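You operate a simulated robot arm through the tools that you are given. There is no shell and no other tool. Be economical: measure what you need, move in short steps, check, and stop when the job is done.

Carry out the task below with a simulated robot arm. There is one attempt and no reset: what you move stays moved.

TASK
Tighten both fitted nuts about a quarter turn with the small socket.
Fine: board knob on first, off again after both; socket back in its slot. Set down upright: small socket.

The check looks at the end state, three seconds after you hand in, the way a careful person would. Anything else that was tipped, shoved, dropped, spilled or broken makes it a failure.

THE ROBOT
A 6-joint arm with a two-finger parallel gripper, fixed in place. Base frame: the origin is at the foot of the arm, x ahead of it, y to its left, z up; the work surface is at about z = 851. Lengths are in mm, angles in rad, forces in N, time in s.
With the tool pointing down near the work surface it reaches from about 260 to 680 mm from the base axis. Its first joint turns from -1.152 to 1.152 rad. Payload 2.9 kg.
The tool frame sits at the grasp point between the pads (the TCP): z along the fingers, y along the line on which they close. The tips reach 30 mm beyond it. The gripper opens to 110 mm. The fingers are 20 mm wide and 10 mm thick; the gripper's body (48 by 112 mm) begins 55 mm behind the TCP.
Orientation is that of the tool frame in the base frame, as [roll, pitch, yaw] about the fixed x, y, z axes, in that order (R = Rz(yaw) Ry(pitch) Rx(roll)). With the fingers straight down and closing along the base's y, the tool's x points along the base's -x, its y along +y and its z along -z.

THE INTERFACE
- The arm moves only by the tool play_rows. Its argument "commands" is text: rows parted by semicolons, each of 7 numbers parted by spaces: the gripper command, from -1 (shut) to 1 (fully open), values between in proportion, then the shift along the tool's x, y, z in mm, then the turn, a rotation vector about the tool's x, y, z in rad. In form: grip tx ty tz wx wy wz; .... A call has 1 to 20 rows; each row is the pose to reach, as a shift and turn from the pose commanded when the call began, along the tool's axes at that moment. Rows are played at 5 a second. More than 50 mm and 0.15 rad between two rows, or a gripper value outside its range, and nothing of the call is played. Where a pose cannot be reached the arm comes as near as it can. A force on the tool above 40 N (or 10 N above the force at the start of the call, whichever is more), or a blocked arm, ends the call early, and 0.2 s more pass. The fingers move at their own pace (about 108 mm/s each) and stop on an object; they squeeze with about 31 N. The grip force told is the motor's: it shows also when the fingers shut on nothing. Time passes only in rows, and 0.2 s behind the last, so rows that repeat a pose let the fingers close. The reply holds the time, the measured pose of the TCP, the force on the tool along the base axes, the opening and the grip force, in the units named above and with some noise, with the torque about the TCP (base axes, N m) and any sound that the robot's microphone picked up, and new pictures: "show" is both (left out), scene, wrist or none.
- Cameras (640 x 400 px; columns grow to the right, rows downward): "scene" is fixed at [78.6, 417.8, 1387.9]; the picture's right is [-0.80, -0.59, 0.00], its down [-0.29, 0.39, -0.88] and it looks along [0.52, -0.70, -0.48] (base axes); focal length 348 px, centre (320, 200). "wrist" rides on the gripper at [72, 17, -103] in the tool frame; the picture's right is [-0.23, 0.97, 0.00], its down [-0.76, -0.18, -0.62] and it looks along [-0.61, -0.14, 0.78] (tool axes); focal length 222 px, centre (320, 200). There is no depth. A picture from a camera that has moved, and an enlarged one, comes with that camera's place and axes in the base frame and with its lens. The place of the scene camera against the robot may be out by one fixed shift of up to 18 mm in any direction.
- zoom(camera, box): a new picture of the part [left, top, right, bottom] of that camera's present view, enlarged. It takes no simulated time.
- close_job(): hands the job in; it is judged then, once.

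Go step by step. Nothing tells you positions but the pictures and the camera data: compare them with the known pose of the tool, close in by small moves and look again before you grip or let go. The budget is 120 turns and 200 pictures, counting those below and the enlarged ones. Unless the task says otherwise, let go and move clear before handing in, and close with one line.

The tools are called after "Call:" by a JSON object that holds its "fn" and its "kwargs". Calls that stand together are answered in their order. play_rows: Moves the arm, as the interface text tells. Its arguments: {"type":"object","properties":{"commands":{"type":"string"},"show":{"type":"string","enum":["both","scene","wrist","none"]}},"required":["commands"]} The other tools are called the same way: zoom (camera, box) takes an enlarged picture of a part of a camera's view; close_job () hands the job in.

At the start:

```text
clock: 0.0
tcp_pos: [430.6, 31.1, 1190.6]
orientation: [-3.141, 0.0, -3.141]
force: [-0.5, 0.1, 0.2]
ft_torque: [0.01, 0.01, 0.0]
grip_width: 110.2
finger_force: 0.0
```

scene: 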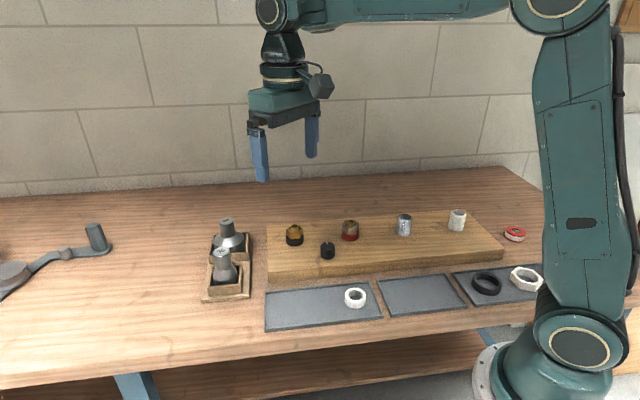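
wrist: 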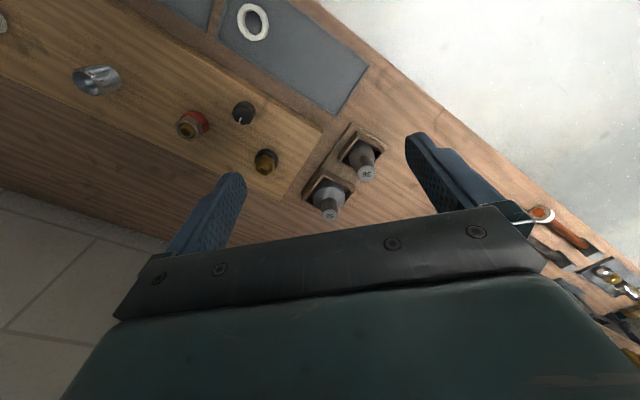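

I see a board with four posts/nuts and a black knob, a two-slot holder with two sockets, and trays with loose nuts. First I look closer.

Call:
{"fn": "zoom", "kwargs": {"camera": "scene", "box": [190, 190, 350, 310]}}

Call:
{"fn": "zoom", "kwargs": {"camera": "scene", "box": [320, 190, 560, 310]}}

Call:
{"fn": "zoom", "kwargs": {"camera": "wrist", "box": [60, 50, 400, 230]}}

```text
3.33 times, centred on (270, 250) of scene
camera zoom: at [78.6, 417.8, 1387.9], right [-0.8, -0.59, 0.0], down [-0.29, 0.39, -0.88], along [0.52, -0.7, -0.48], focal length 1162 px, centre (487, 33)
```

zoom: 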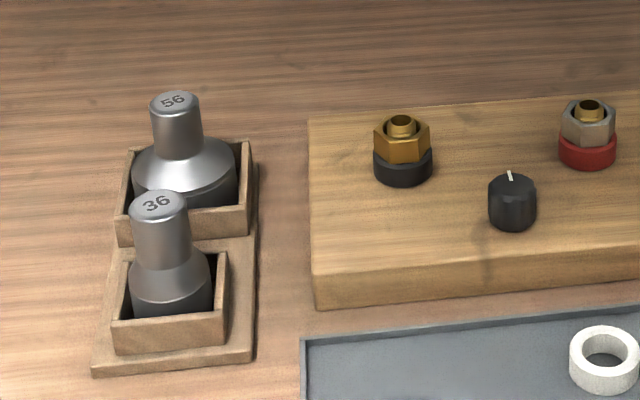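

```text
2.67 times, centred on (440, 250) of scene
camera zoom: at [78.6, 417.8, 1387.9], right [-0.8, -0.59, 0.0], down [-0.29, 0.39, -0.88], along [0.52, -0.7, -0.48], focal length 929 px, centre (0, 67)
```

zoom: 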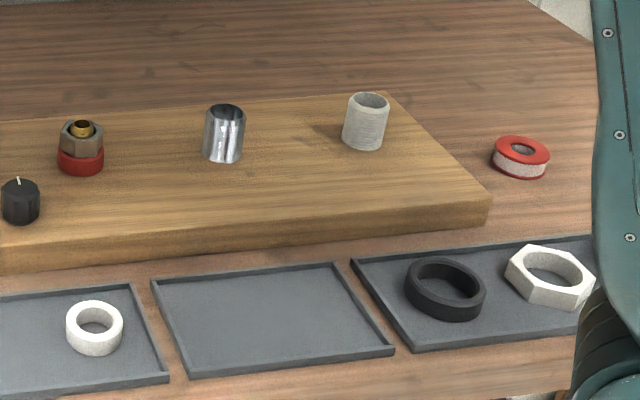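

```text
1.88 times, centred on (230, 140) of wrist
camera zoom: at [356.6, 48.1, 1293.9], right [0.23, 0.97, 0.0], down [0.76, -0.18, 0.62], along [0.61, -0.14, -0.78], focal length 418 px, centre (489, 313)
```

zoom: 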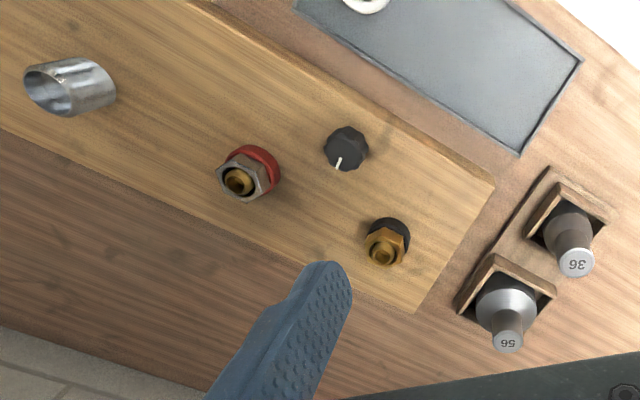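

Rough positions: knob (445,-105), brass nut (545,-105), steel nut (448,-209), "36" socket top near (577,81,962). I move above the knob to see it closer.

Call:
{"fn": "play_rows", "kwargs": {"commands": "0 0 -30 30 0 0 0;0 -5 -65 60 0 0 0;0 -10 -100 90 0 0 0;0 -14 -136 110 0 0 0;0 -14 -136 140 0 0 0;0 -14 -136 140 0 0 0"}}

```text
clock: 1.4
tcp_pos: [443.3, -104.7, 1048.6]
orientation: [3.141, 0.0, 3.141]
force: [-0.4, -0.2, -0.1]
ft_torque: [0.0, -0.01, -0.01]
grip_width: 55.1
finger_force: 0.1
camera wrist: at [370.5, -88.1, 1152.9], right [0.23, 0.97, 0.0], down [0.76, -0.18, 0.62], along [0.61, -0.14, -0.78], focal length 222 px, centre (320, 200)
```

scene: 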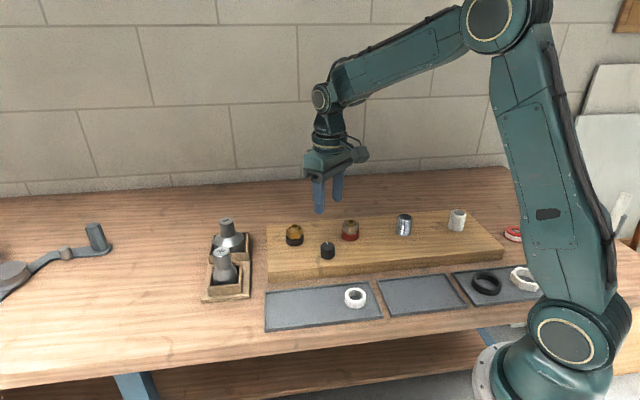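
wrist: 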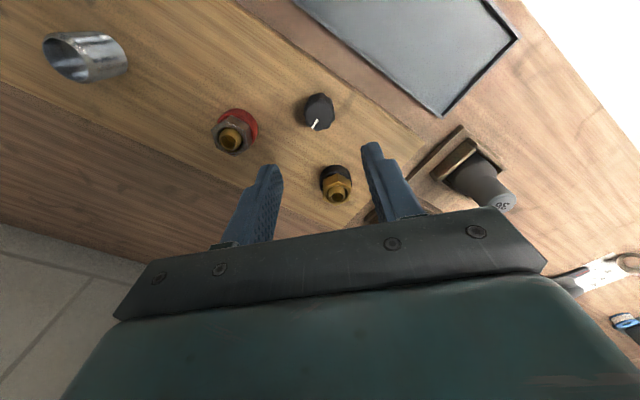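

Call:
{"fn": "zoom", "kwargs": {"camera": "wrist", "box": [190, 80, 360, 210]}}

Call:
{"fn": "zoom", "kwargs": {"camera": "scene", "box": [280, 210, 370, 270]}}

```text
3.08 times, centred on (275, 145) of wrist
camera zoom: at [370.5, -88.1, 1152.9], right [0.23, 0.97, 0.0], down [0.76, -0.18, 0.62], along [0.61, -0.14, -0.78], focal length 684 px, centre (458, 369)
```

zoom: 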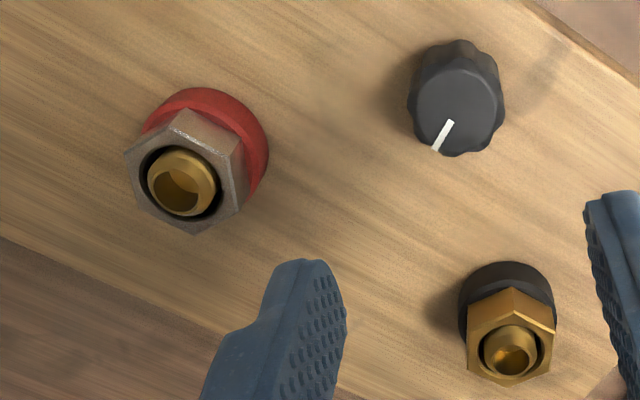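

```text
6.67 times, centred on (325, 240) of scene
camera zoom: at [78.6, 417.8, 1387.9], right [-0.8, -0.59, 0.0], down [-0.29, 0.39, -0.88], along [0.52, -0.7, -0.48], focal length 2323 px, centre (287, -67)
```

zoom: 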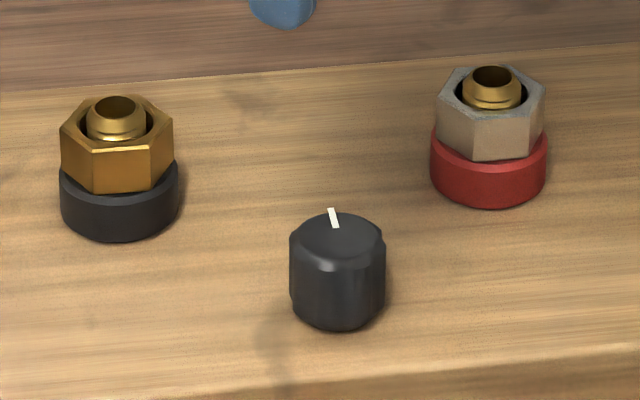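

The knob is at about (447.5,-105.3), its pointer aimed away from the operator side, which I take as off. I lower the open fingers around it, stopping just above the top to check.

Call:
{"fn": "play_rows", "kwargs": {"commands": "0 -4 0 40 0 0 0;0 -4 0 80 0 0 0;0 -4 0 105 0 0 0;0 -4 0 105 0 0 0"}}

Call:
{"fn": "zoom", "kwargs": {"camera": "scene", "box": [270, 180, 390, 270]}}

Call:
{"fn": "zoom", "kwargs": {"camera": "wrist", "box": [190, 80, 430, 250]}}

```text
clock: 2.4
tcp_pos: [448.3, -104.5, 944.4]
orientation: [-3.141, 0.0, -3.14]
force: [0.1, 0.2, 1.5]
ft_torque: [-0.01, -0.03, 0.03]
grip_width: 54.9
finger_force: 0.0
camera wrist: at [374.9, -88.3, 1048.3], right [0.23, 0.97, 0.0], down [0.76, -0.18, 0.62], along [0.61, -0.14, -0.78], focal length 222 px, centre (320, 200)
```

scene: 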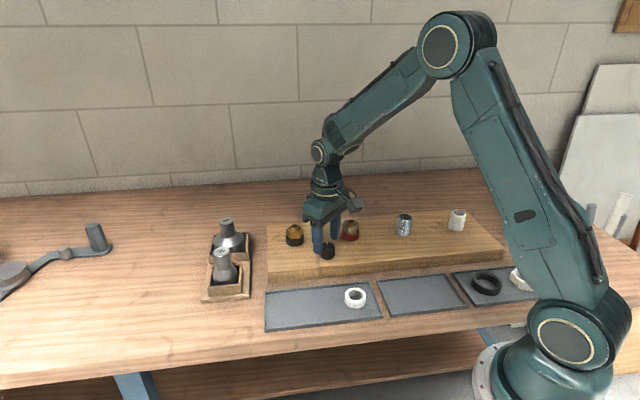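
wrist: 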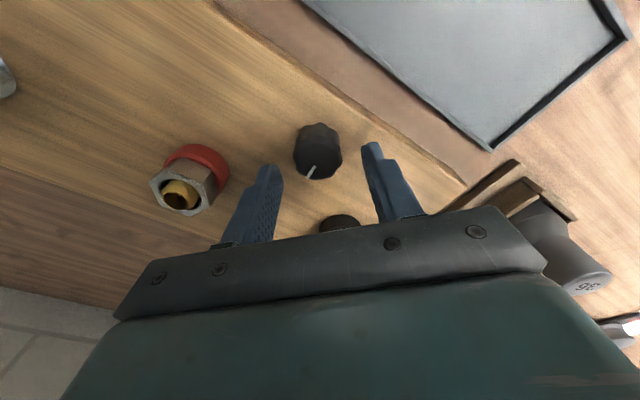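

```text
4.44 times, centred on (330, 225) of scene
camera zoom: at [78.6, 417.8, 1387.9], right [-0.8, -0.59, 0.0], down [-0.29, 0.39, -0.88], along [0.52, -0.7, -0.48], focal length 1549 px, centre (276, 89)
```

zoom: 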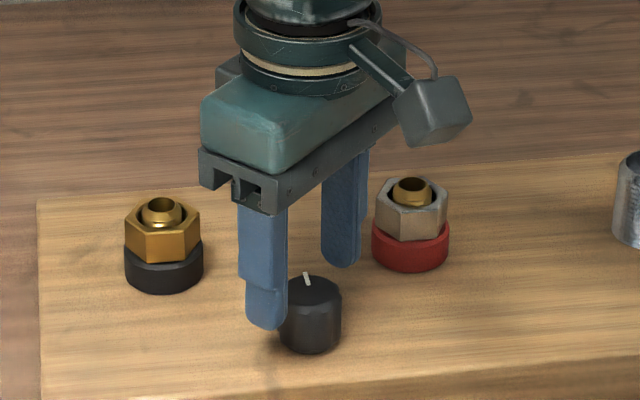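

```text
2.35 times, centred on (310, 165) of wrist
camera zoom: at [374.9, -88.3, 1048.3], right [0.23, 0.97, 0.0], down [0.76, -0.18, 0.62], along [0.61, -0.14, -0.78], focal length 523 px, centre (344, 282)
```

zoom: 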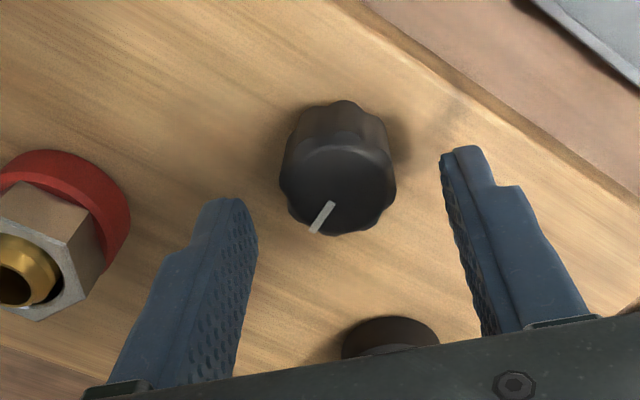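

The knob top is near z 912, centred at (446.5,-105). I go down 22 mm and grip gently.

Call:
{"fn": "play_rows", "kwargs": {"commands": "0 1.5 0 12 0 0 0;0 1.5 0 22 0 0 0;-0.3 1.5 0 22 0 0 0;-0.6 1.5 0 22 0 0 0;-0.6 1.5 0 22 0 0 0;-1 1.5 0 22 0 0 0;-1 1.5 0 22 0 0 0"}}

Call:
{"fn": "zoom", "kwargs": {"camera": "scene", "box": [270, 180, 390, 270]}}

```text
clock: 4.0
tcp_pos: [446.0, -106.2, 923.1]
orientation: [-3.139, 0.001, 3.14]
force: [1.8, -16.2, -1.7]
ft_torque: [0.12, -0.22, -0.07]
grip_width: 32.2
finger_force: 45.1
camera wrist: at [373.8, -88.9, 1026.7], right [0.23, 0.97, 0.0], down [0.76, -0.18, 0.62], along [0.61, -0.14, -0.78], focal length 222 px, centre (320, 200)
```

scene: 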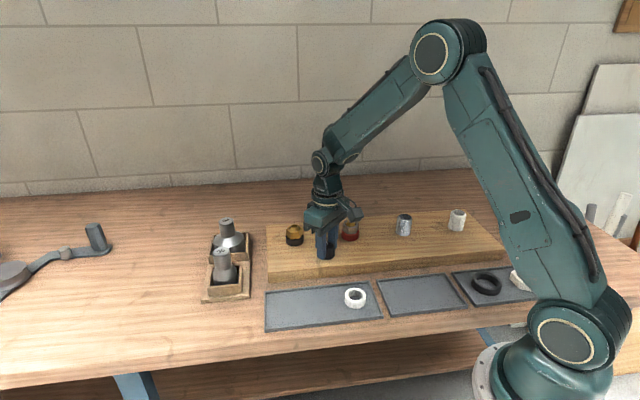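
wrist: 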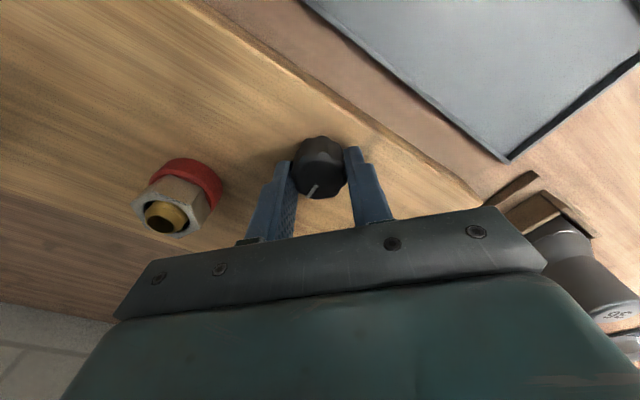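

```text
4.44 times, centred on (330, 225) of scene
camera zoom: at [78.6, 417.3, 1388.1], right [-0.8, -0.59, 0.0], down [-0.29, 0.39, -0.88], along [0.52, -0.7, -0.48], focal length 1549 px, centre (276, 89)
```

zoom: 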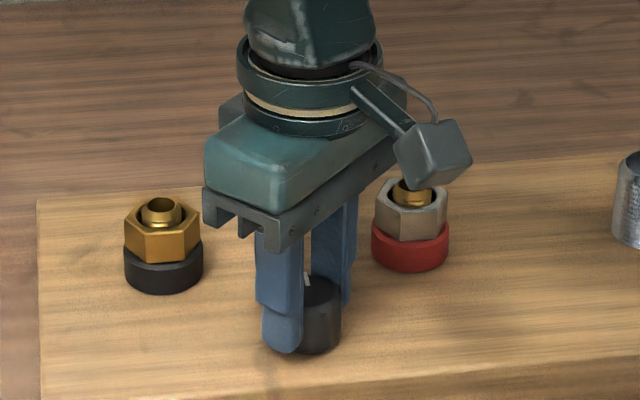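

Gripped with some side load toward -y; I shift slightly and turn clockwise in small steps, watching torque and sound.

Call:
{"fn": "play_rows", "kwargs": {"commands": "-1 0 -1.5 0 0 0 0;-1 0 -1.5 0 0 0 0.1;-1 0 -1.5 0 0 0 0.2;-1 0 -1.5 0 0 0 0.3;-1 0 -1.5 0 0 0 0.4;-1 0 -1.5 0 0 0 0.4"}}

Call:
{"fn": "zoom", "kwargs": {"camera": "wrist", "box": [240, 100, 400, 230]}}

```text
clock: 5.4
tcp_pos: [446.6, -105.6, 923.5]
orientation: [3.141, 0.002, 2.739]
force: [12.5, -11.0, -12.1]
ft_torque: [-0.71, -0.05, 0.01]
grip_width: 32.4
finger_force: 45.1
camera wrist: at [385.9, -62.7, 1026.7], right [0.59, 0.81, 0.0], down [0.63, -0.46, 0.62], along [0.5, -0.37, -0.78], focal length 222 px, centre (320, 200)
```

scene: 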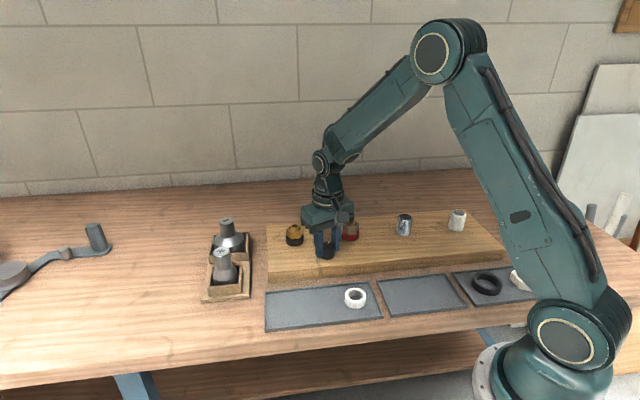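
wrist: 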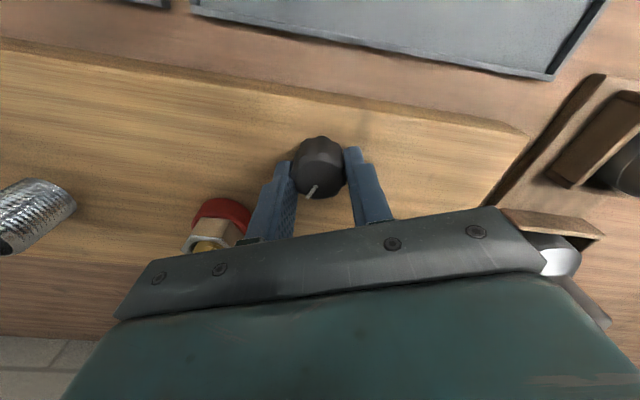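

```text
3.08 times, centred on (320, 165) of wrist
camera zoom: at [385.9, -62.7, 1026.7], right [0.59, 0.81, 0.0], down [0.63, -0.46, 0.62], along [0.5, -0.37, -0.78], focal length 684 px, centre (320, 308)
```

zoom: 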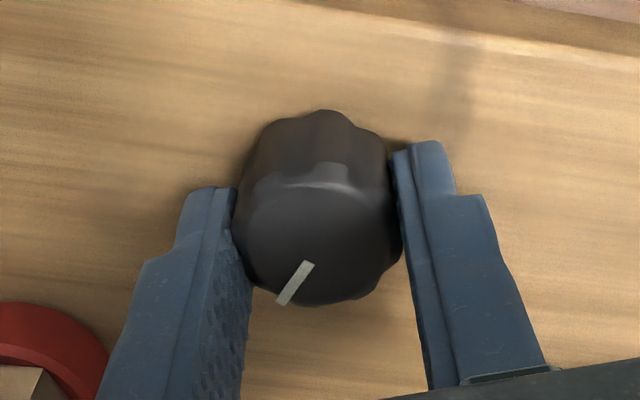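

The knob follows freely. I continue clockwise with small centring relief.

Call:
{"fn": "play_rows", "kwargs": {"commands": "-1 -1.2 -0.5 1 0 0 0;-1 -1.2 -0.5 1 0 0 0.1;-1 -1.2 -0.5 1 0 0 0.2;-1 -1.2 -0.5 1 0 0 0.3;-1 -1.2 -0.5 1 0 0 0.4;-1 -1.2 -0.5 1 0 0 0.4", "show": "wrist"}}

```text
clock: 6.8
tcp_pos: [445.5, -107.3, 923.7]
orientation: [-3.141, -0.001, 2.341]
force: [-10.5, -3.2, 28.1]
ft_torque: [0.62, 0.38, -0.01]
grip_width: 32.0
finger_force: 45.5
camera wrist: at [407.6, -43.5, 1026.9], right [0.86, 0.51, 0.0], down [0.4, -0.67, 0.62], along [0.32, -0.53, -0.78], focal length 222 px, centre (320, 200)
```

wrist: 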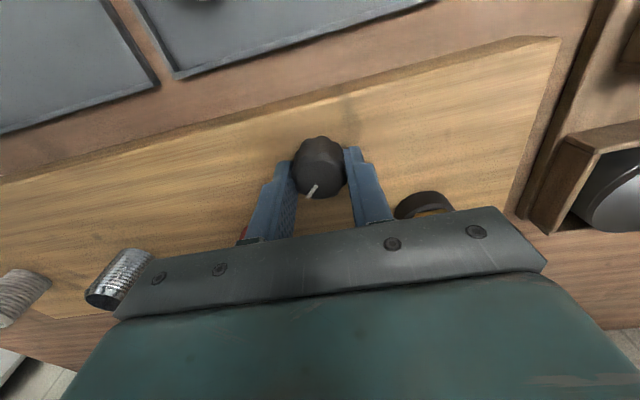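

Vertical load rose; I undo that and continue turning.

Call:
{"fn": "play_rows", "kwargs": {"commands": "-1 0.5 0 -1 0 0 0;-1 0.5 0 -1 0 0 0.1;-1 0.5 0 -1 0 0 0.2;-1 0.5 0 -1 0 0 0.3;-1 0.5 0 -1 0 0 0.4;-1 0.5 0 -1 0 0 0.4", "show": "wrist"}}

```text
clock: 8.2
tcp_pos: [447.2, -107.5, 923.6]
orientation: [-3.138, -0.002, 1.94]
force: [-9.8, -9.0, 5.6]
ft_torque: [-0.1, -0.38, 0.01]
grip_width: 32.6
finger_force: 44.9
camera wrist: at [435.1, -33.7, 1026.7], right [0.99, 0.14, 0.0], down [0.11, -0.77, 0.62], along [0.09, -0.62, -0.78], focal length 222 px, centre (320, 200)
```

wrist: 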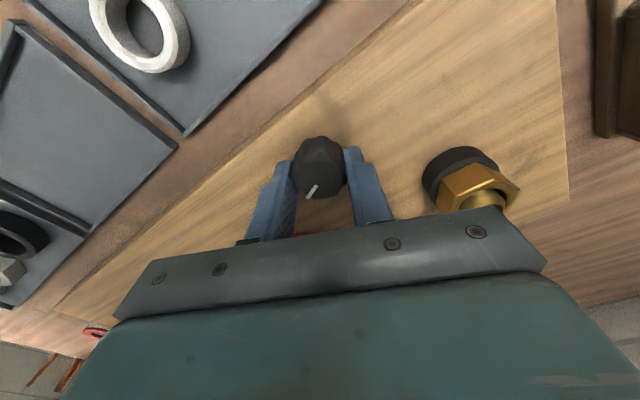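

Call:
{"fn": "play_rows", "kwargs": {"commands": "-1 0 0 0 0 0 0.1;-1 0 0 0 0 0 0.2;-1 0 0 0 0 0 0.3;-1 0 0 0 0 0 0.37;-1 0 0 0 0 0 0.37", "show": "wrist"}}

Call:
{"fn": "zoom", "kwargs": {"camera": "scene", "box": [190, 180, 510, 310]}}

```text
clock: 9.4
tcp_pos: [445.9, -106.9, 924.4]
orientation: [-3.139, -0.001, 1.569]
force: [-18.0, -12.7, 3.3]
ft_torque: [0.06, -0.15, 0.02]
grip_width: 32.1
finger_force: 45.5
camera wrist: at [462.1, -35.2, 1026.7], right [0.97, -0.23, 0.0], down [-0.18, -0.76, 0.62], along [-0.14, -0.61, -0.78], focal length 222 px, centre (320, 200)
```

wrist: 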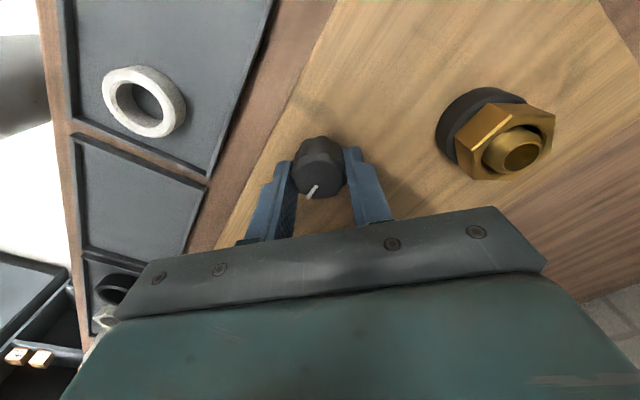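

```text
2.00 times, centred on (350, 245) of scene
camera zoom: at [78.1, 417.4, 1388.1], right [-0.8, -0.59, 0.0], down [-0.29, 0.39, -0.88], along [0.52, -0.7, -0.48], focal length 697 px, centre (260, 110)
```

zoom: 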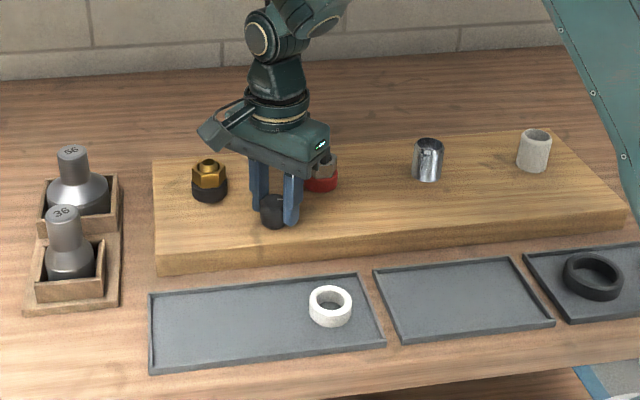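

The knob turned a quarter without stop or click. I probe a little further to learn whether there is a stop.

Call:
{"fn": "play_rows", "kwargs": {"commands": "-1 0.5 0 0 0 0 0.08;-1 0.5 0 0 0 0 0.15;-1 0.5 0 0 0 0 0.2;-1 0.5 0 0 0 0 0.2", "show": "wrist"}}

Call:
{"fn": "zoom", "kwargs": {"camera": "wrist", "box": [240, 100, 400, 230]}}

```text
clock: 10.4
tcp_pos: [446.4, -105.9, 923.4]
orientation: [-3.138, -0.001, 1.371]
force: [-20.7, -3.7, -2.0]
ft_torque: [0.3, -0.01, 0.95]
grip_width: 32.3
finger_force: 44.9
camera wrist: at [476.3, -38.1, 1026.8], right [0.91, -0.41, 0.0], down [-0.32, -0.71, 0.62], along [-0.26, -0.57, -0.78], focal length 222 px, centre (320, 200)
```

wrist: 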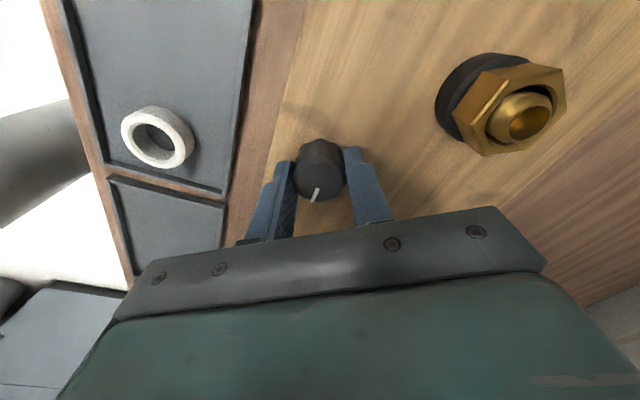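

```text
3.08 times, centred on (320, 165) of wrist
camera zoom: at [476.3, -38.1, 1026.8], right [0.91, -0.41, 0.0], down [-0.32, -0.71, 0.62], along [-0.26, -0.57, -0.78], focal length 684 px, centre (320, 308)
```

zoom: 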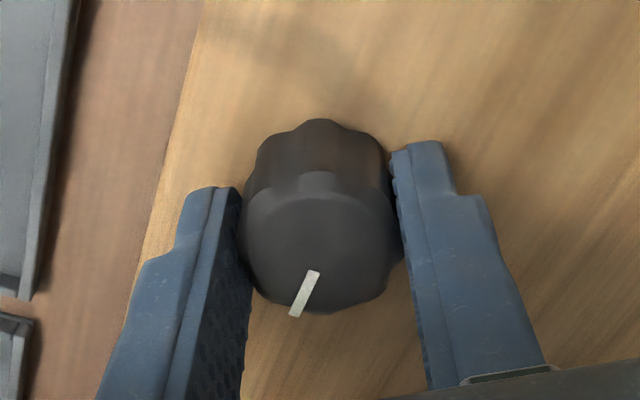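

A stop is felt (0.95 N m) a bit past 90°: the knob is on. I open, rise, and turn back to the base orientation.

Call:
{"fn": "play_rows", "kwargs": {"commands": "0 0 0 0 0 0 0;0 0 0 0 0 0 0;0 0 0 -30 0 0 0;0 0 0 -70 0 0 0;0 0 0 -110 0 0 0;0 0 0 -150 0 0 0;0 0 0 -150 0 0 0", "show": "none"}}

Call:
{"fn": "zoom", "kwargs": {"camera": "scene", "box": [270, 200, 390, 270]}}

```text
clock: 12.0
tcp_pos: [447.1, -106.4, 1074.4]
orientation: [3.141, 0.001, 1.373]
force: [0.5, 0.3, 1.4]
ft_torque: [0.0, 0.01, 0.02]
grip_width: 54.9
finger_force: 0.1
```

```text
5.33 times, centred on (330, 235) of scene
camera zoom: at [78.6, 417.8, 1387.9], right [-0.8, -0.59, 0.0], down [-0.29, 0.39, -0.88], along [0.52, -0.7, -0.48], focal length 1859 px, centre (267, 13)
```

zoom: 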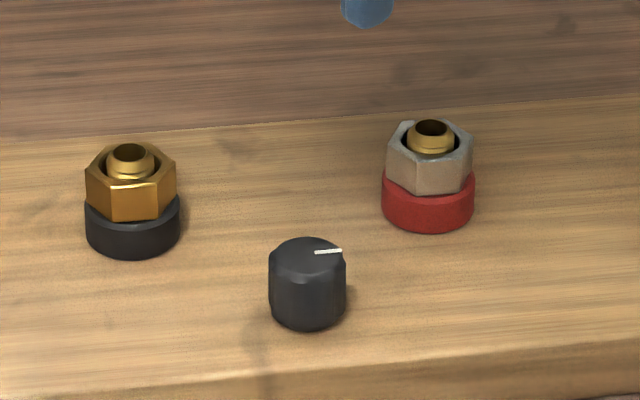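

The pointer now sits a quarter turn clockwise: on. Next I go above the "36" socket, returning to the start yaw.

Call:
{"fn": "play_rows", "kwargs": {"commands": "0 14.6 5.3 0 0 0 -0.126;0 29.2 10.6 0 0 0 -0.253;0 43.8 15.9 0 0 0 -0.379;0 58.4 21.2 0 0 0 -0.505;0 73 26.5 0 0 0 -0.632;0 87.7 31.8 0 0 0 -0.758;0 102.3 37.1 0 0 0 -0.885;0 116.9 42.4 0 0 0 -1.011;0 131.5 47.7 0 0 0 -1.137;0 146.1 53 0 0 0 -1.264;0 160.8 58.4 0 0 0 -1.39;0 175.4 63.7 0 0 0 -1.516;0 190 69 0 0 0 -1.643;0 204.6 74.3 0 0 0 -1.769;0 204.6 74.3 0 0 0 -1.769"}}

Call:
{"fn": "zoom", "kwargs": {"camera": "wrist", "box": [200, 80, 440, 230]}}

Call:
{"fn": "zoom", "kwargs": {"camera": "scene", "box": [170, 180, 290, 310]}}

```text
clock: 15.2
tcp_pos: [559.8, 80.8, 1074.1]
orientation: [-3.141, 0.0, -3.14]
force: [0.6, -0.4, 0.1]
ft_torque: [-0.01, 0.02, 0.01]
grip_width: 55.1
finger_force: 0.0
camera wrist: at [486.8, 96.9, 1176.9], right [0.23, 0.97, 0.0], down [0.76, -0.18, 0.62], along [0.61, -0.14, -0.78], focal length 222 px, centre (320, 200)
```

scene: 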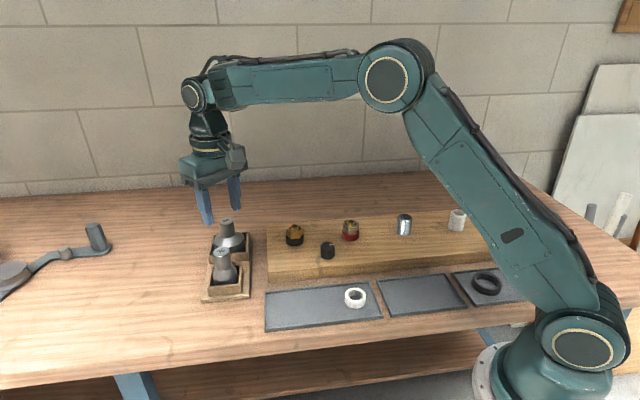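
wrist: 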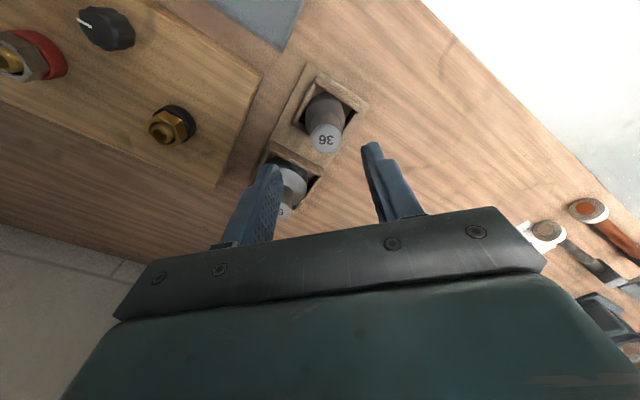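

```text
2.67 times, centred on (320, 155) of wrist
camera zoom: at [486.8, 96.9, 1176.9], right [0.23, 0.97, 0.0], down [0.76, -0.18, 0.62], along [0.61, -0.14, -0.78], focal length 592 px, centre (320, 320)
```

zoom: 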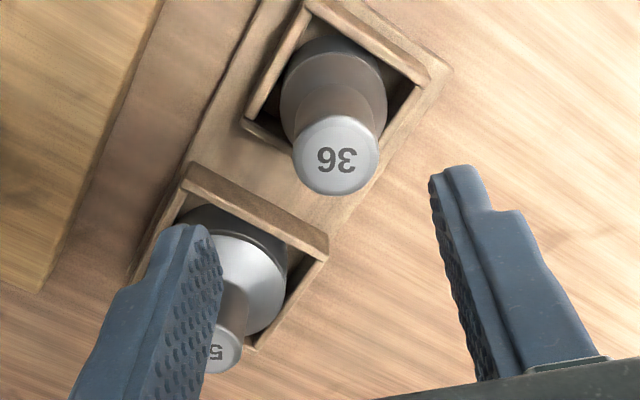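

```text
3.08 times, centred on (230, 245) of scene
camera zoom: at [78.6, 417.8, 1387.9], right [-0.8, -0.59, 0.0], down [-0.29, 0.39, -0.88], along [0.52, -0.7, -0.48], focal length 1072 px, centre (597, 62)
```

zoom: 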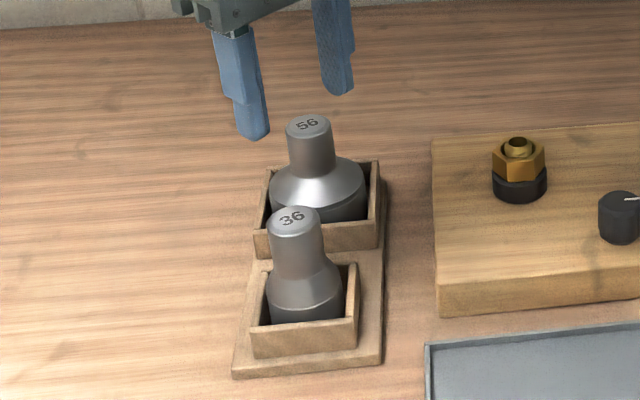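

The socket top is about (578,82,962), 33 mm across. I go to just above it and check the alignment.

Call:
{"fn": "play_rows", "kwargs": {"commands": "0 -10 1 20 0 0 0;0 -18 1.5 50 0 0 0;0 -18 1.5 76 0 0 0;0 -18 1.5 76 0 0 0", "show": "none"}}

Call:
{"fn": "zoom", "kwargs": {"camera": "wrist", "box": [200, 80, 440, 230]}}

Call:
{"fn": "zoom", "kwargs": {"camera": "scene", "box": [170, 180, 290, 310]}}

```text
clock: 16.2
tcp_pos: [577.3, 81.2, 998.4]
orientation: [-3.141, 0.001, 3.14]
force: [0.5, 0.1, 0.5]
ft_torque: [0.02, -0.01, -0.03]
grip_width: 55.2
finger_force: 0.1
```

```text
2.67 times, centred on (320, 155) of wrist
camera zoom: at [504.9, 97.9, 1101.1], right [0.23, 0.97, 0.0], down [0.76, -0.18, 0.62], along [0.61, -0.14, -0.78], focal length 592 px, centre (320, 320)
```

zoom: 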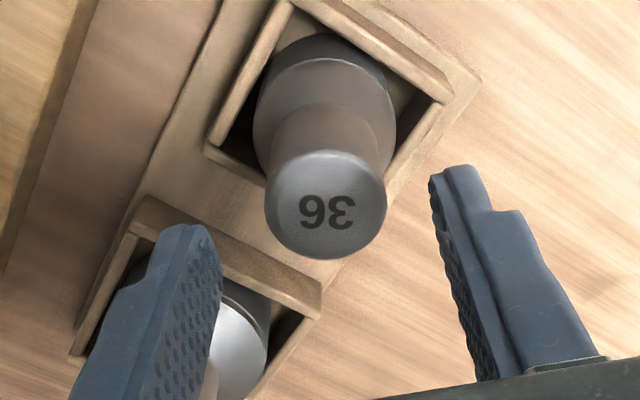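

```text
3.08 times, centred on (230, 245) of scene
camera zoom: at [78.6, 417.8, 1387.9], right [-0.8, -0.59, 0.0], down [-0.29, 0.39, -0.88], along [0.52, -0.7, -0.48], focal length 1072 px, centre (597, 62)
```

zoom: 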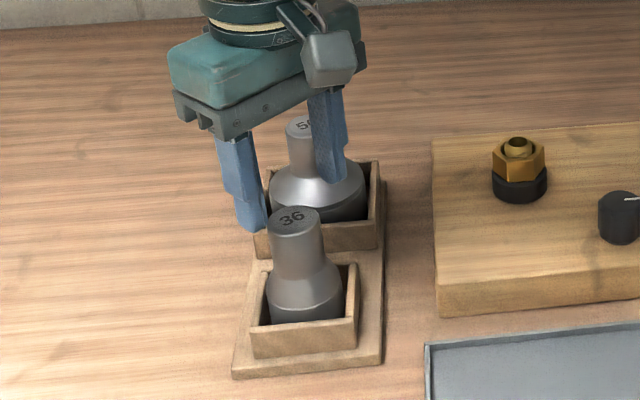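

The alignment agrees in both views. I descend 41 mm and close on the neck.

Call:
{"fn": "play_rows", "kwargs": {"commands": "0 0 1 15 0 0 0;0 0 1 30 0 0 0;0 0 1 41 0 0 0;0 0 1 41 0 0 0;-0.3 0 1 41 0 0 0;-0.6 0 1 41 0 0 0;-1 0 1 41 0 0 0;-1 0 1 41 0 0 0;-1 0 1 41 0 0 0"}}

Call:
{"fn": "zoom", "kwargs": {"camera": "scene", "box": [170, 180, 290, 310]}}

```text
clock: 18.2
tcp_pos: [578.7, 81.8, 956.1]
orientation: [-3.142, 0.001, 3.14]
force: [-1.3, -0.1, -1.1]
ft_torque: [-0.01, 0.03, -0.01]
grip_width: 33.5
finger_force: 32.0
camera wrist: at [505.2, 99.0, 1060.4], right [0.23, 0.97, 0.0], down [0.76, -0.18, 0.62], along [0.61, -0.14, -0.78], focal length 222 px, centre (320, 200)
```

scene: 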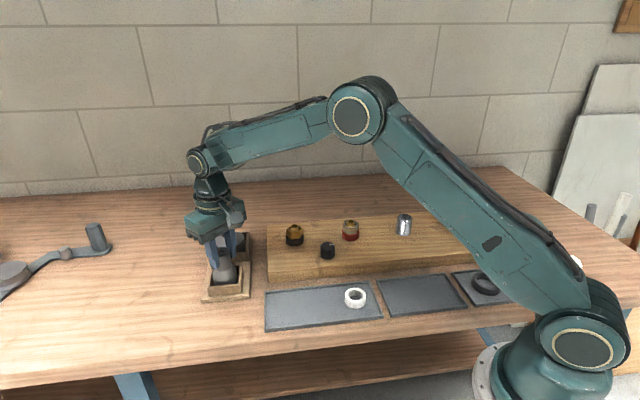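
wrist: 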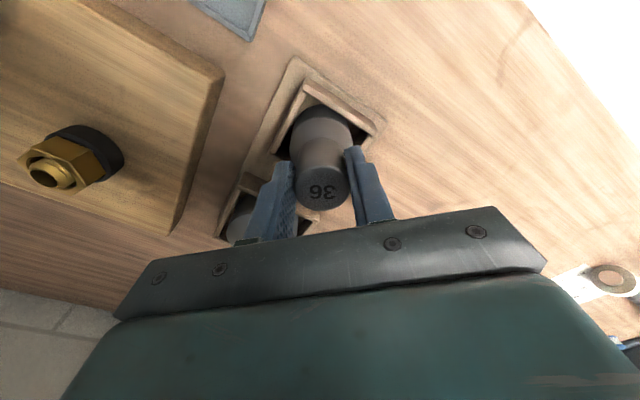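

```text
3.08 times, centred on (230, 245) of scene
camera zoom: at [78.6, 417.8, 1387.9], right [-0.8, -0.59, 0.0], down [-0.29, 0.39, -0.88], along [0.52, -0.7, -0.48], focal length 1072 px, centre (597, 62)
```

zoom: 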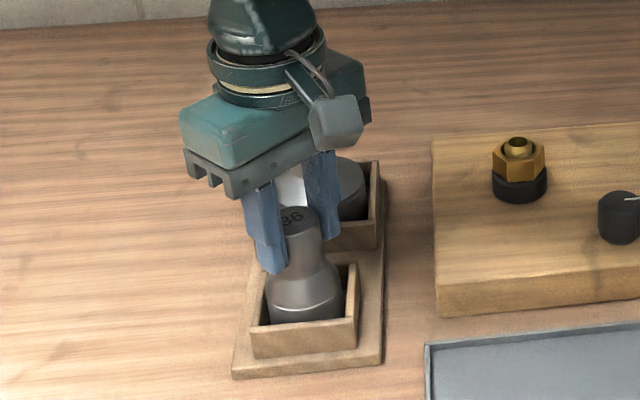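

Gripped without side load (slot pose: TCP 578.7, 81.8, 956, yaw π). I lift straight up.

Call:
{"fn": "play_rows", "kwargs": {"commands": "-1 0 0 -20 0 0 0;-1 0 0 -50 0 0 0;-1 0 0 -90 0 0 0;-1 0 0 -130 0 0 0;-1 0 0 -130 0 0 0", "show": "scene"}}

Call:
{"fn": "zoom", "kwargs": {"camera": "scene", "box": [170, 140, 290, 310]}}

```text
clock: 19.4
tcp_pos: [578.5, 81.9, 1087.4]
orientation: [3.141, 0.001, 3.139]
force: [-0.8, -0.6, -1.7]
ft_torque: [0.0, 0.05, 0.0]
grip_width: 33.5
finger_force: 30.6
```

scene: 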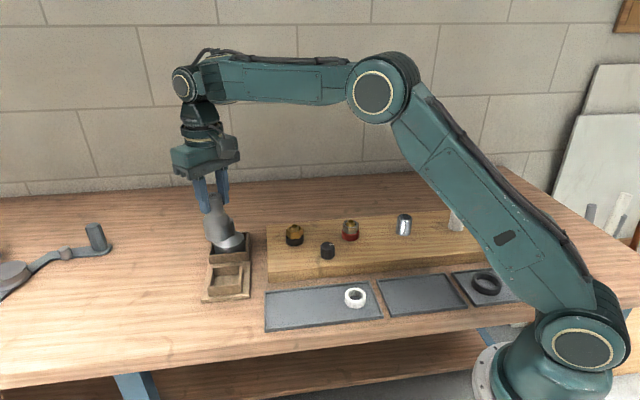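

```text
2.35 times, centred on (230, 225) of scene
camera zoom: at [78.6, 417.8, 1387.9], right [-0.8, -0.59, 0.0], down [-0.29, 0.39, -0.88], along [0.52, -0.7, -0.48], focal length 820 px, centre (532, 141)
```

zoom: 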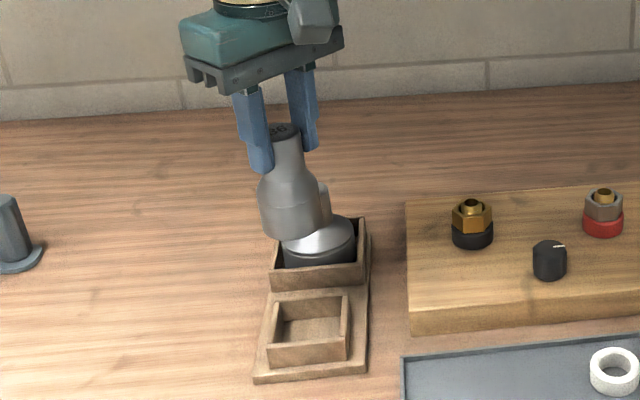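

Socket lifted cleanly. To know the orientation of its hex opening, I tilt it up toward the scene camera at a safe height.

Call:
{"fn": "play_rows", "kwargs": {"commands": "-1 10 0 -30 0 0 0;-1 25 -5 -45 0 0 0;-1 40 -8 -55 -0.08 0.08 0;-1 55 -11 -60 -0.17 0.17 0;-1 70 -14 -63 -0.26 0.26 0;-1 85 -18 -63 -0.35 0.35 0;-1 98 -22 -63 -0.44 0.44 0;-1 98 -22 -63 -0.53 0.53 0;-1 98 -22 -63 -0.62 0.62 0;-1 98 -22 -63 -0.68 0.68 0;-1 98 -22 -63 -0.68 0.68 0", "show": "scene"}}

```text
clock: 21.8
tcp_pos: [345.6, 109.1, 1002.0]
orientation: [2.351, -0.617, -2.879]
force: [-0.3, -0.4, -0.3]
ft_torque: [-0.07, -0.05, -0.02]
grip_width: 33.4
finger_force: 30.9
out of reach, approached as far as the arm can: row 3, 4, 5, 6, 7, 8, 9, 10, 11
```

scene: 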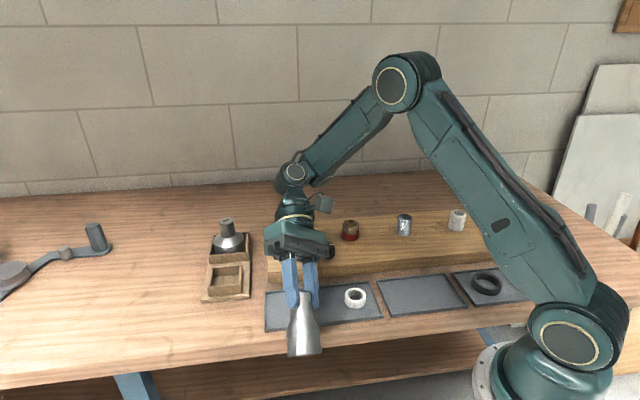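

The arm could not reach that and came closer/lower than planned, but touched nothing. I look at what can be seen.

Call:
{"fn": "zoom", "kwargs": {"camera": "scene", "box": [250, 230, 370, 380]}}

```text
2.67 times, centred on (310, 305) of scene
camera zoom: at [78.6, 417.8, 1387.9], right [-0.8, -0.59, 0.0], down [-0.29, 0.39, -0.88], along [0.52, -0.7, -0.48], focal length 929 px, centre (347, -80)
```

zoom: 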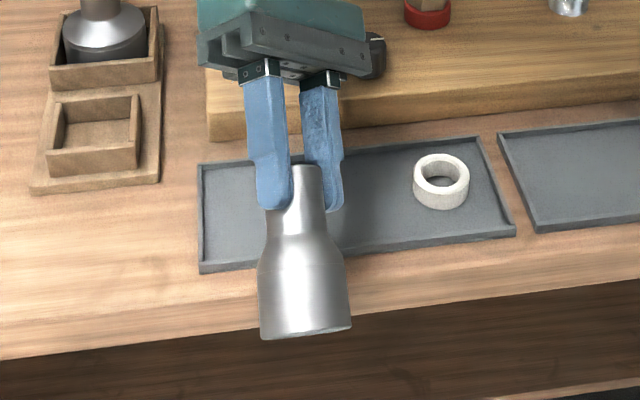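

The opening stays hidden; I abandon this view and turn upright again.

Call:
{"fn": "play_rows", "kwargs": {"commands": "-1 0 0 0 0.09 -0.09 0;-1 0 0 0 0.18 -0.18 0;-1 0 0 0 0.27 -0.27 0;-1 0 0 0 0.36 -0.36 0;-1 0 0 0 0.45 -0.45 0;-1 0 0 0 0.54 -0.54 0;-1 0 0 0 0.62 -0.62 0;-1 0 0 0 0.68 -0.68 0;-1 0 0 0 0.68 -0.68 0", "show": "scene"}}

```text
clock: 23.8
tcp_pos: [340.3, 110.3, 1000.6]
orientation: [-3.14, 0.0, -3.141]
force: [0.2, 0.2, -3.1]
ft_torque: [-0.02, 0.02, 0.03]
grip_width: 33.3
finger_force: 31.2
```

scene: 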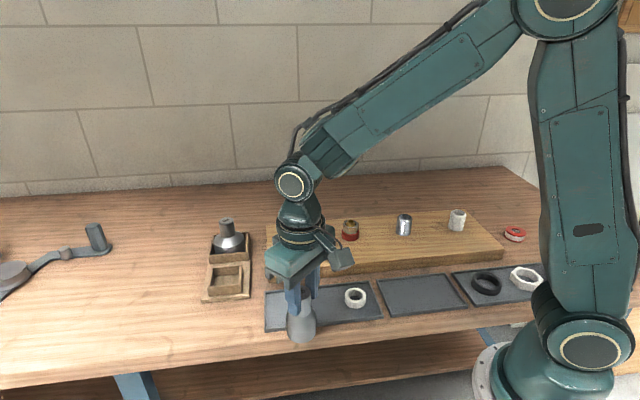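

Upright again at (340,110,1000). Next I raise and move to a place where the wrist camera sees both nuts beside the socket.

Call:
{"fn": "play_rows", "kwargs": {"commands": "-1 0 0 -40 0 0 0;-1 -40 -20 -50 0 0 0;-1 -80 -40 -50 0 0 0;-1 -120 -65 -50 0 0 0;-1 -150 -85 -50 0 0 0;-1 -150 -85 -50 0 0 0", "show": "wrist"}}

Call:
{"fn": "zoom", "kwargs": {"camera": "wrist", "box": [160, 120, 290, 220]}}

```text
clock: 25.2
tcp_pos: [491.6, 25.2, 1049.7]
orientation: [-3.141, -0.001, 3.14]
force: [-1.5, 0.1, -2.8]
ft_torque: [0.01, 0.02, 0.0]
grip_width: 33.2
finger_force: 31.2
camera wrist: at [418.3, 41.8, 1153.0], right [0.23, 0.97, 0.0], down [0.76, -0.18, 0.62], along [0.61, -0.14, -0.78], focal length 222 px, centre (320, 200)
```

wrist: 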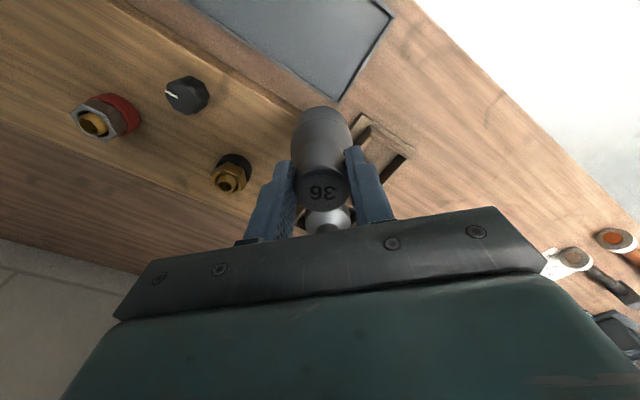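

```text
4.00 times, centred on (225, 170) of wrist
camera zoom: at [418.3, 41.8, 1153.0], right [0.23, 0.97, 0.0], down [0.76, -0.18, 0.62], along [0.61, -0.14, -0.78], focal length 888 px, centre (700, 320)
```

zoom: 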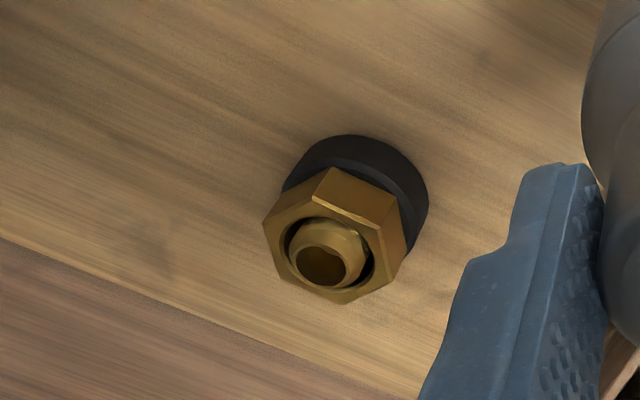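

Call:
{"fn": "zoom", "kwargs": {"camera": "wrist", "box": [205, 145, 265, 205]}}

Call:
{"fn": "zoom", "kwargs": {"camera": "wrist", "box": [60, 80, 150, 150]}}

Call:
{"fn": "zoom", "kwargs": {"camera": "scene", "box": [275, 210, 365, 255]}}

```text
6.67 times, centred on (235, 175) of wrist
camera zoom: at [418.3, 41.8, 1153.0], right [0.23, 0.97, 0.0], down [0.76, -0.18, 0.62], along [0.61, -0.14, -0.78], focal length 1481 px, centre (887, 367)
```

zoom: 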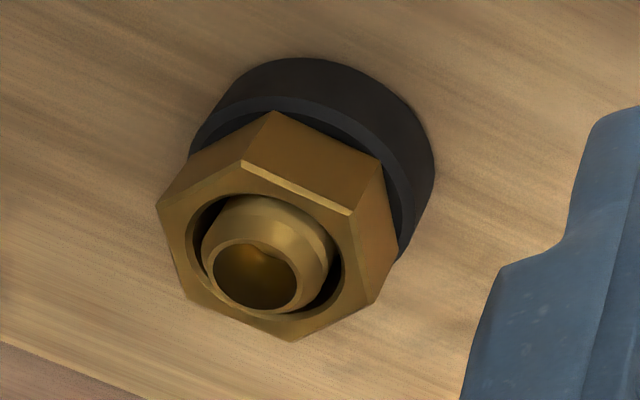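

```text
5.71 times, centred on (105, 115) of wrist
camera zoom: at [418.3, 41.8, 1153.0], right [0.23, 0.97, 0.0], down [0.76, -0.18, 0.62], along [0.61, -0.14, -0.78], focal length 1269 px, centre (1549, 686)
```

zoom: 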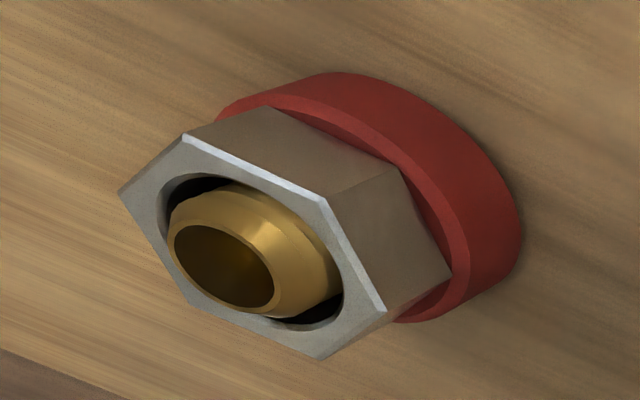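

```text
7.11 times, centred on (320, 232) of scene
camera zoom: at [78.6, 417.8, 1387.9], right [-0.8, -0.59, 0.0], down [-0.29, 0.39, -0.88], along [0.52, -0.7, -0.48], focal length 2478 px, centre (320, -31)
```

zoom: 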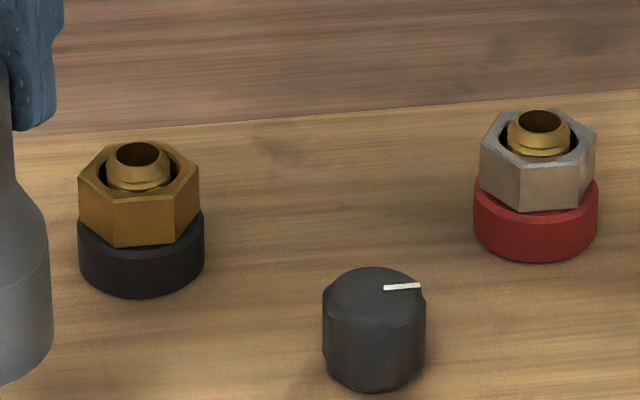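

Both nuts have vertices at about 45° (mod 60). Brass nut estimate (545.5,-107, top 924), steel nut (445.5,-205.3). I move the socket above the brass nut to compare.

Call:
{"fn": "play_rows", "kwargs": {"commands": "-1 -15 -30 -10 0 0 0;-1 -30 -60 -10 0 0 0;-1 -45 -95 -10 0 0 0;-1 -54 -132 -10 0 0 0;-1 -54 -132 -10 0 0 0;-1 -54 -132 5 0 0 0;-1 -54 -132 5 0 0 0", "show": "wrist"}}

Call:
{"fn": "zoom", "kwargs": {"camera": "scene", "box": [250, 160, 350, 260]}}

Call:
{"fn": "zoom", "kwargs": {"camera": "wrist", "box": [260, 80, 380, 220]}}

```text
clock: 26.8
tcp_pos: [545.6, -106.0, 1043.1]
orientation: [3.141, 0.0, 3.14]
force: [0.2, 0.4, -2.4]
ft_torque: [0.0, 0.02, -0.01]
grip_width: 33.6
finger_force: 31.0
camera wrist: at [472.3, -89.1, 1148.1], right [0.23, 0.97, 0.0], down [0.76, -0.18, 0.62], along [0.61, -0.14, -0.78], focal length 222 px, centre (320, 200)
```

wrist: 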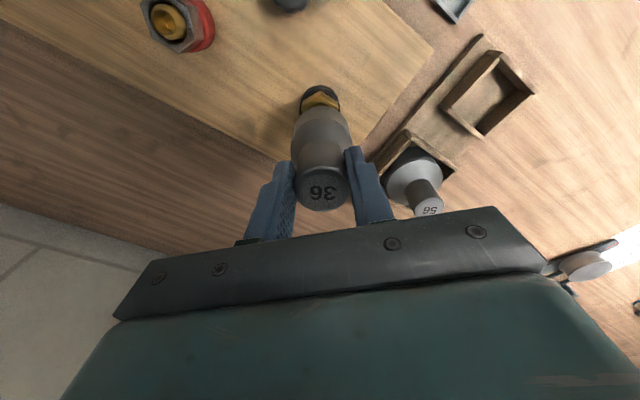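

```text
4.00 times, centred on (300, 210) of scene
camera zoom: at [78.6, 417.8, 1387.9], right [-0.8, -0.59, 0.0], down [-0.29, 0.39, -0.88], along [0.52, -0.7, -0.48], focal length 1394 px, centre (400, 160)
```

zoom: 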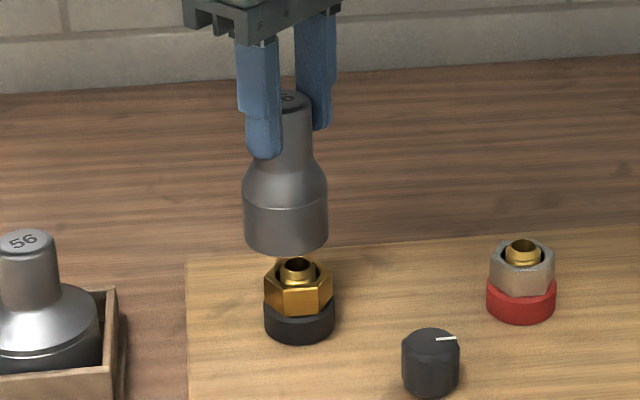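

```text
2.86 times, centred on (320, 150) of wrist
camera zoom: at [472.3, -89.1, 1148.1], right [0.23, 0.97, 0.0], down [0.76, -0.18, 0.62], along [0.61, -0.14, -0.78], focal length 635 px, centre (320, 343)
```

zoom: 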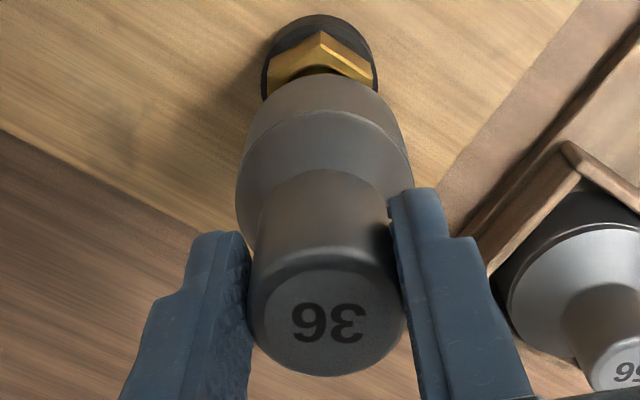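

The scene view suggests the socket is several mm off in x. I measure more tightly.

Call:
{"fn": "zoom", "kwargs": {"camera": "scene", "box": [270, 190, 340, 250]}}

```text
6.67 times, centred on (305, 220) of scene
camera zoom: at [78.6, 417.8, 1387.9], right [-0.8, -0.59, 0.0], down [-0.29, 0.39, -0.88], along [0.52, -0.7, -0.48], focal length 2323 px, centre (420, 67)
```

zoom: 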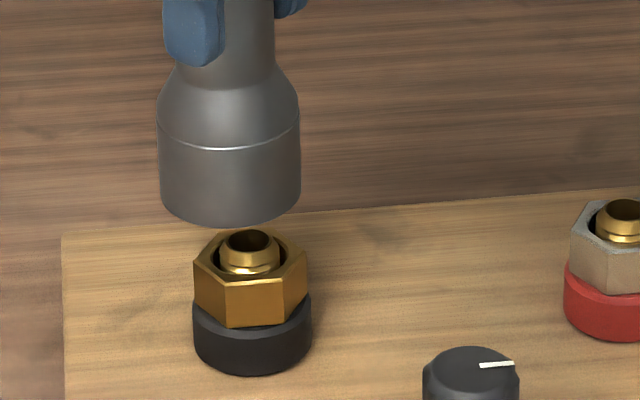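

The socket's lower end is about 7 mm toward +x of where it should be, partly from a small pivot in the grip. I correct with a 0.045 rad pitch plus a small shift and look again.

Call:
{"fn": "play_rows", "kwargs": {"commands": "-1 1.5 0 0 0 0.02 0;-1 3.3 0.8 0 0 0.045 0;-1 3.3 0.8 0 0 0.045 0", "show": "none"}}

Call:
{"fn": "zoom", "kwargs": {"camera": "scene", "box": [260, 170, 350, 250]}}

Call:
{"fn": "zoom", "kwargs": {"camera": "wrist", "box": [260, 80, 380, 220]}}

```text
clock: 27.6
tcp_pos: [542.6, -105.9, 1045.2]
orientation: [3.141, -0.047, 3.141]
force: [0.0, 0.4, -1.5]
ft_torque: [0.0, 0.01, -0.02]
grip_width: 33.4
finger_force: 30.4
```

```text
5.00 times, centred on (305, 210) of scene
camera zoom: at [78.6, 417.8, 1387.9], right [-0.8, -0.59, 0.0], down [-0.29, 0.39, -0.88], along [0.52, -0.7, -0.48], focal length 1742 px, centre (395, 150)
```

zoom: 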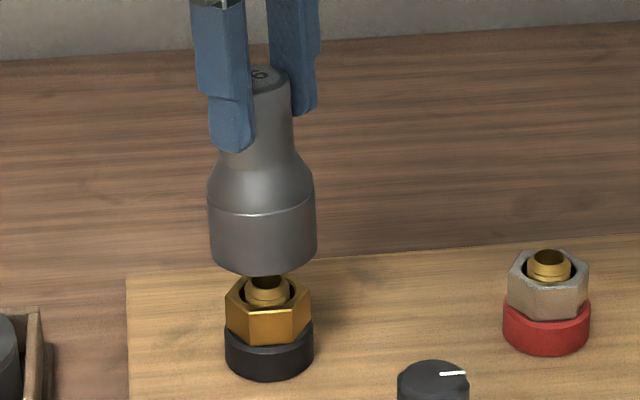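

```text
2.86 times, centred on (320, 150) of wrist
camera zoom: at [473.7, -88.7, 1151.4], right [0.23, 0.97, -0.01], down [0.79, -0.18, 0.59], along [0.57, -0.14, -0.81], focal length 635 px, centre (320, 343)
```

zoom: 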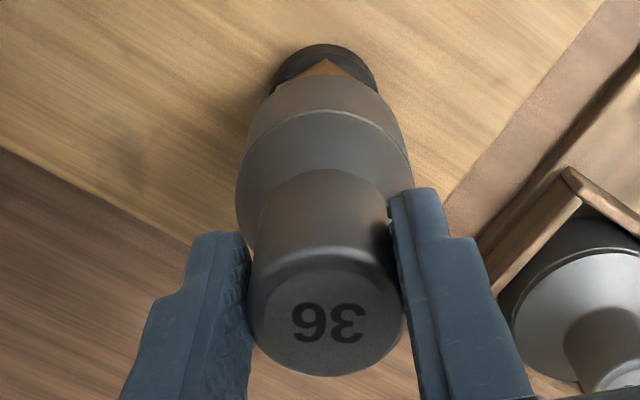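

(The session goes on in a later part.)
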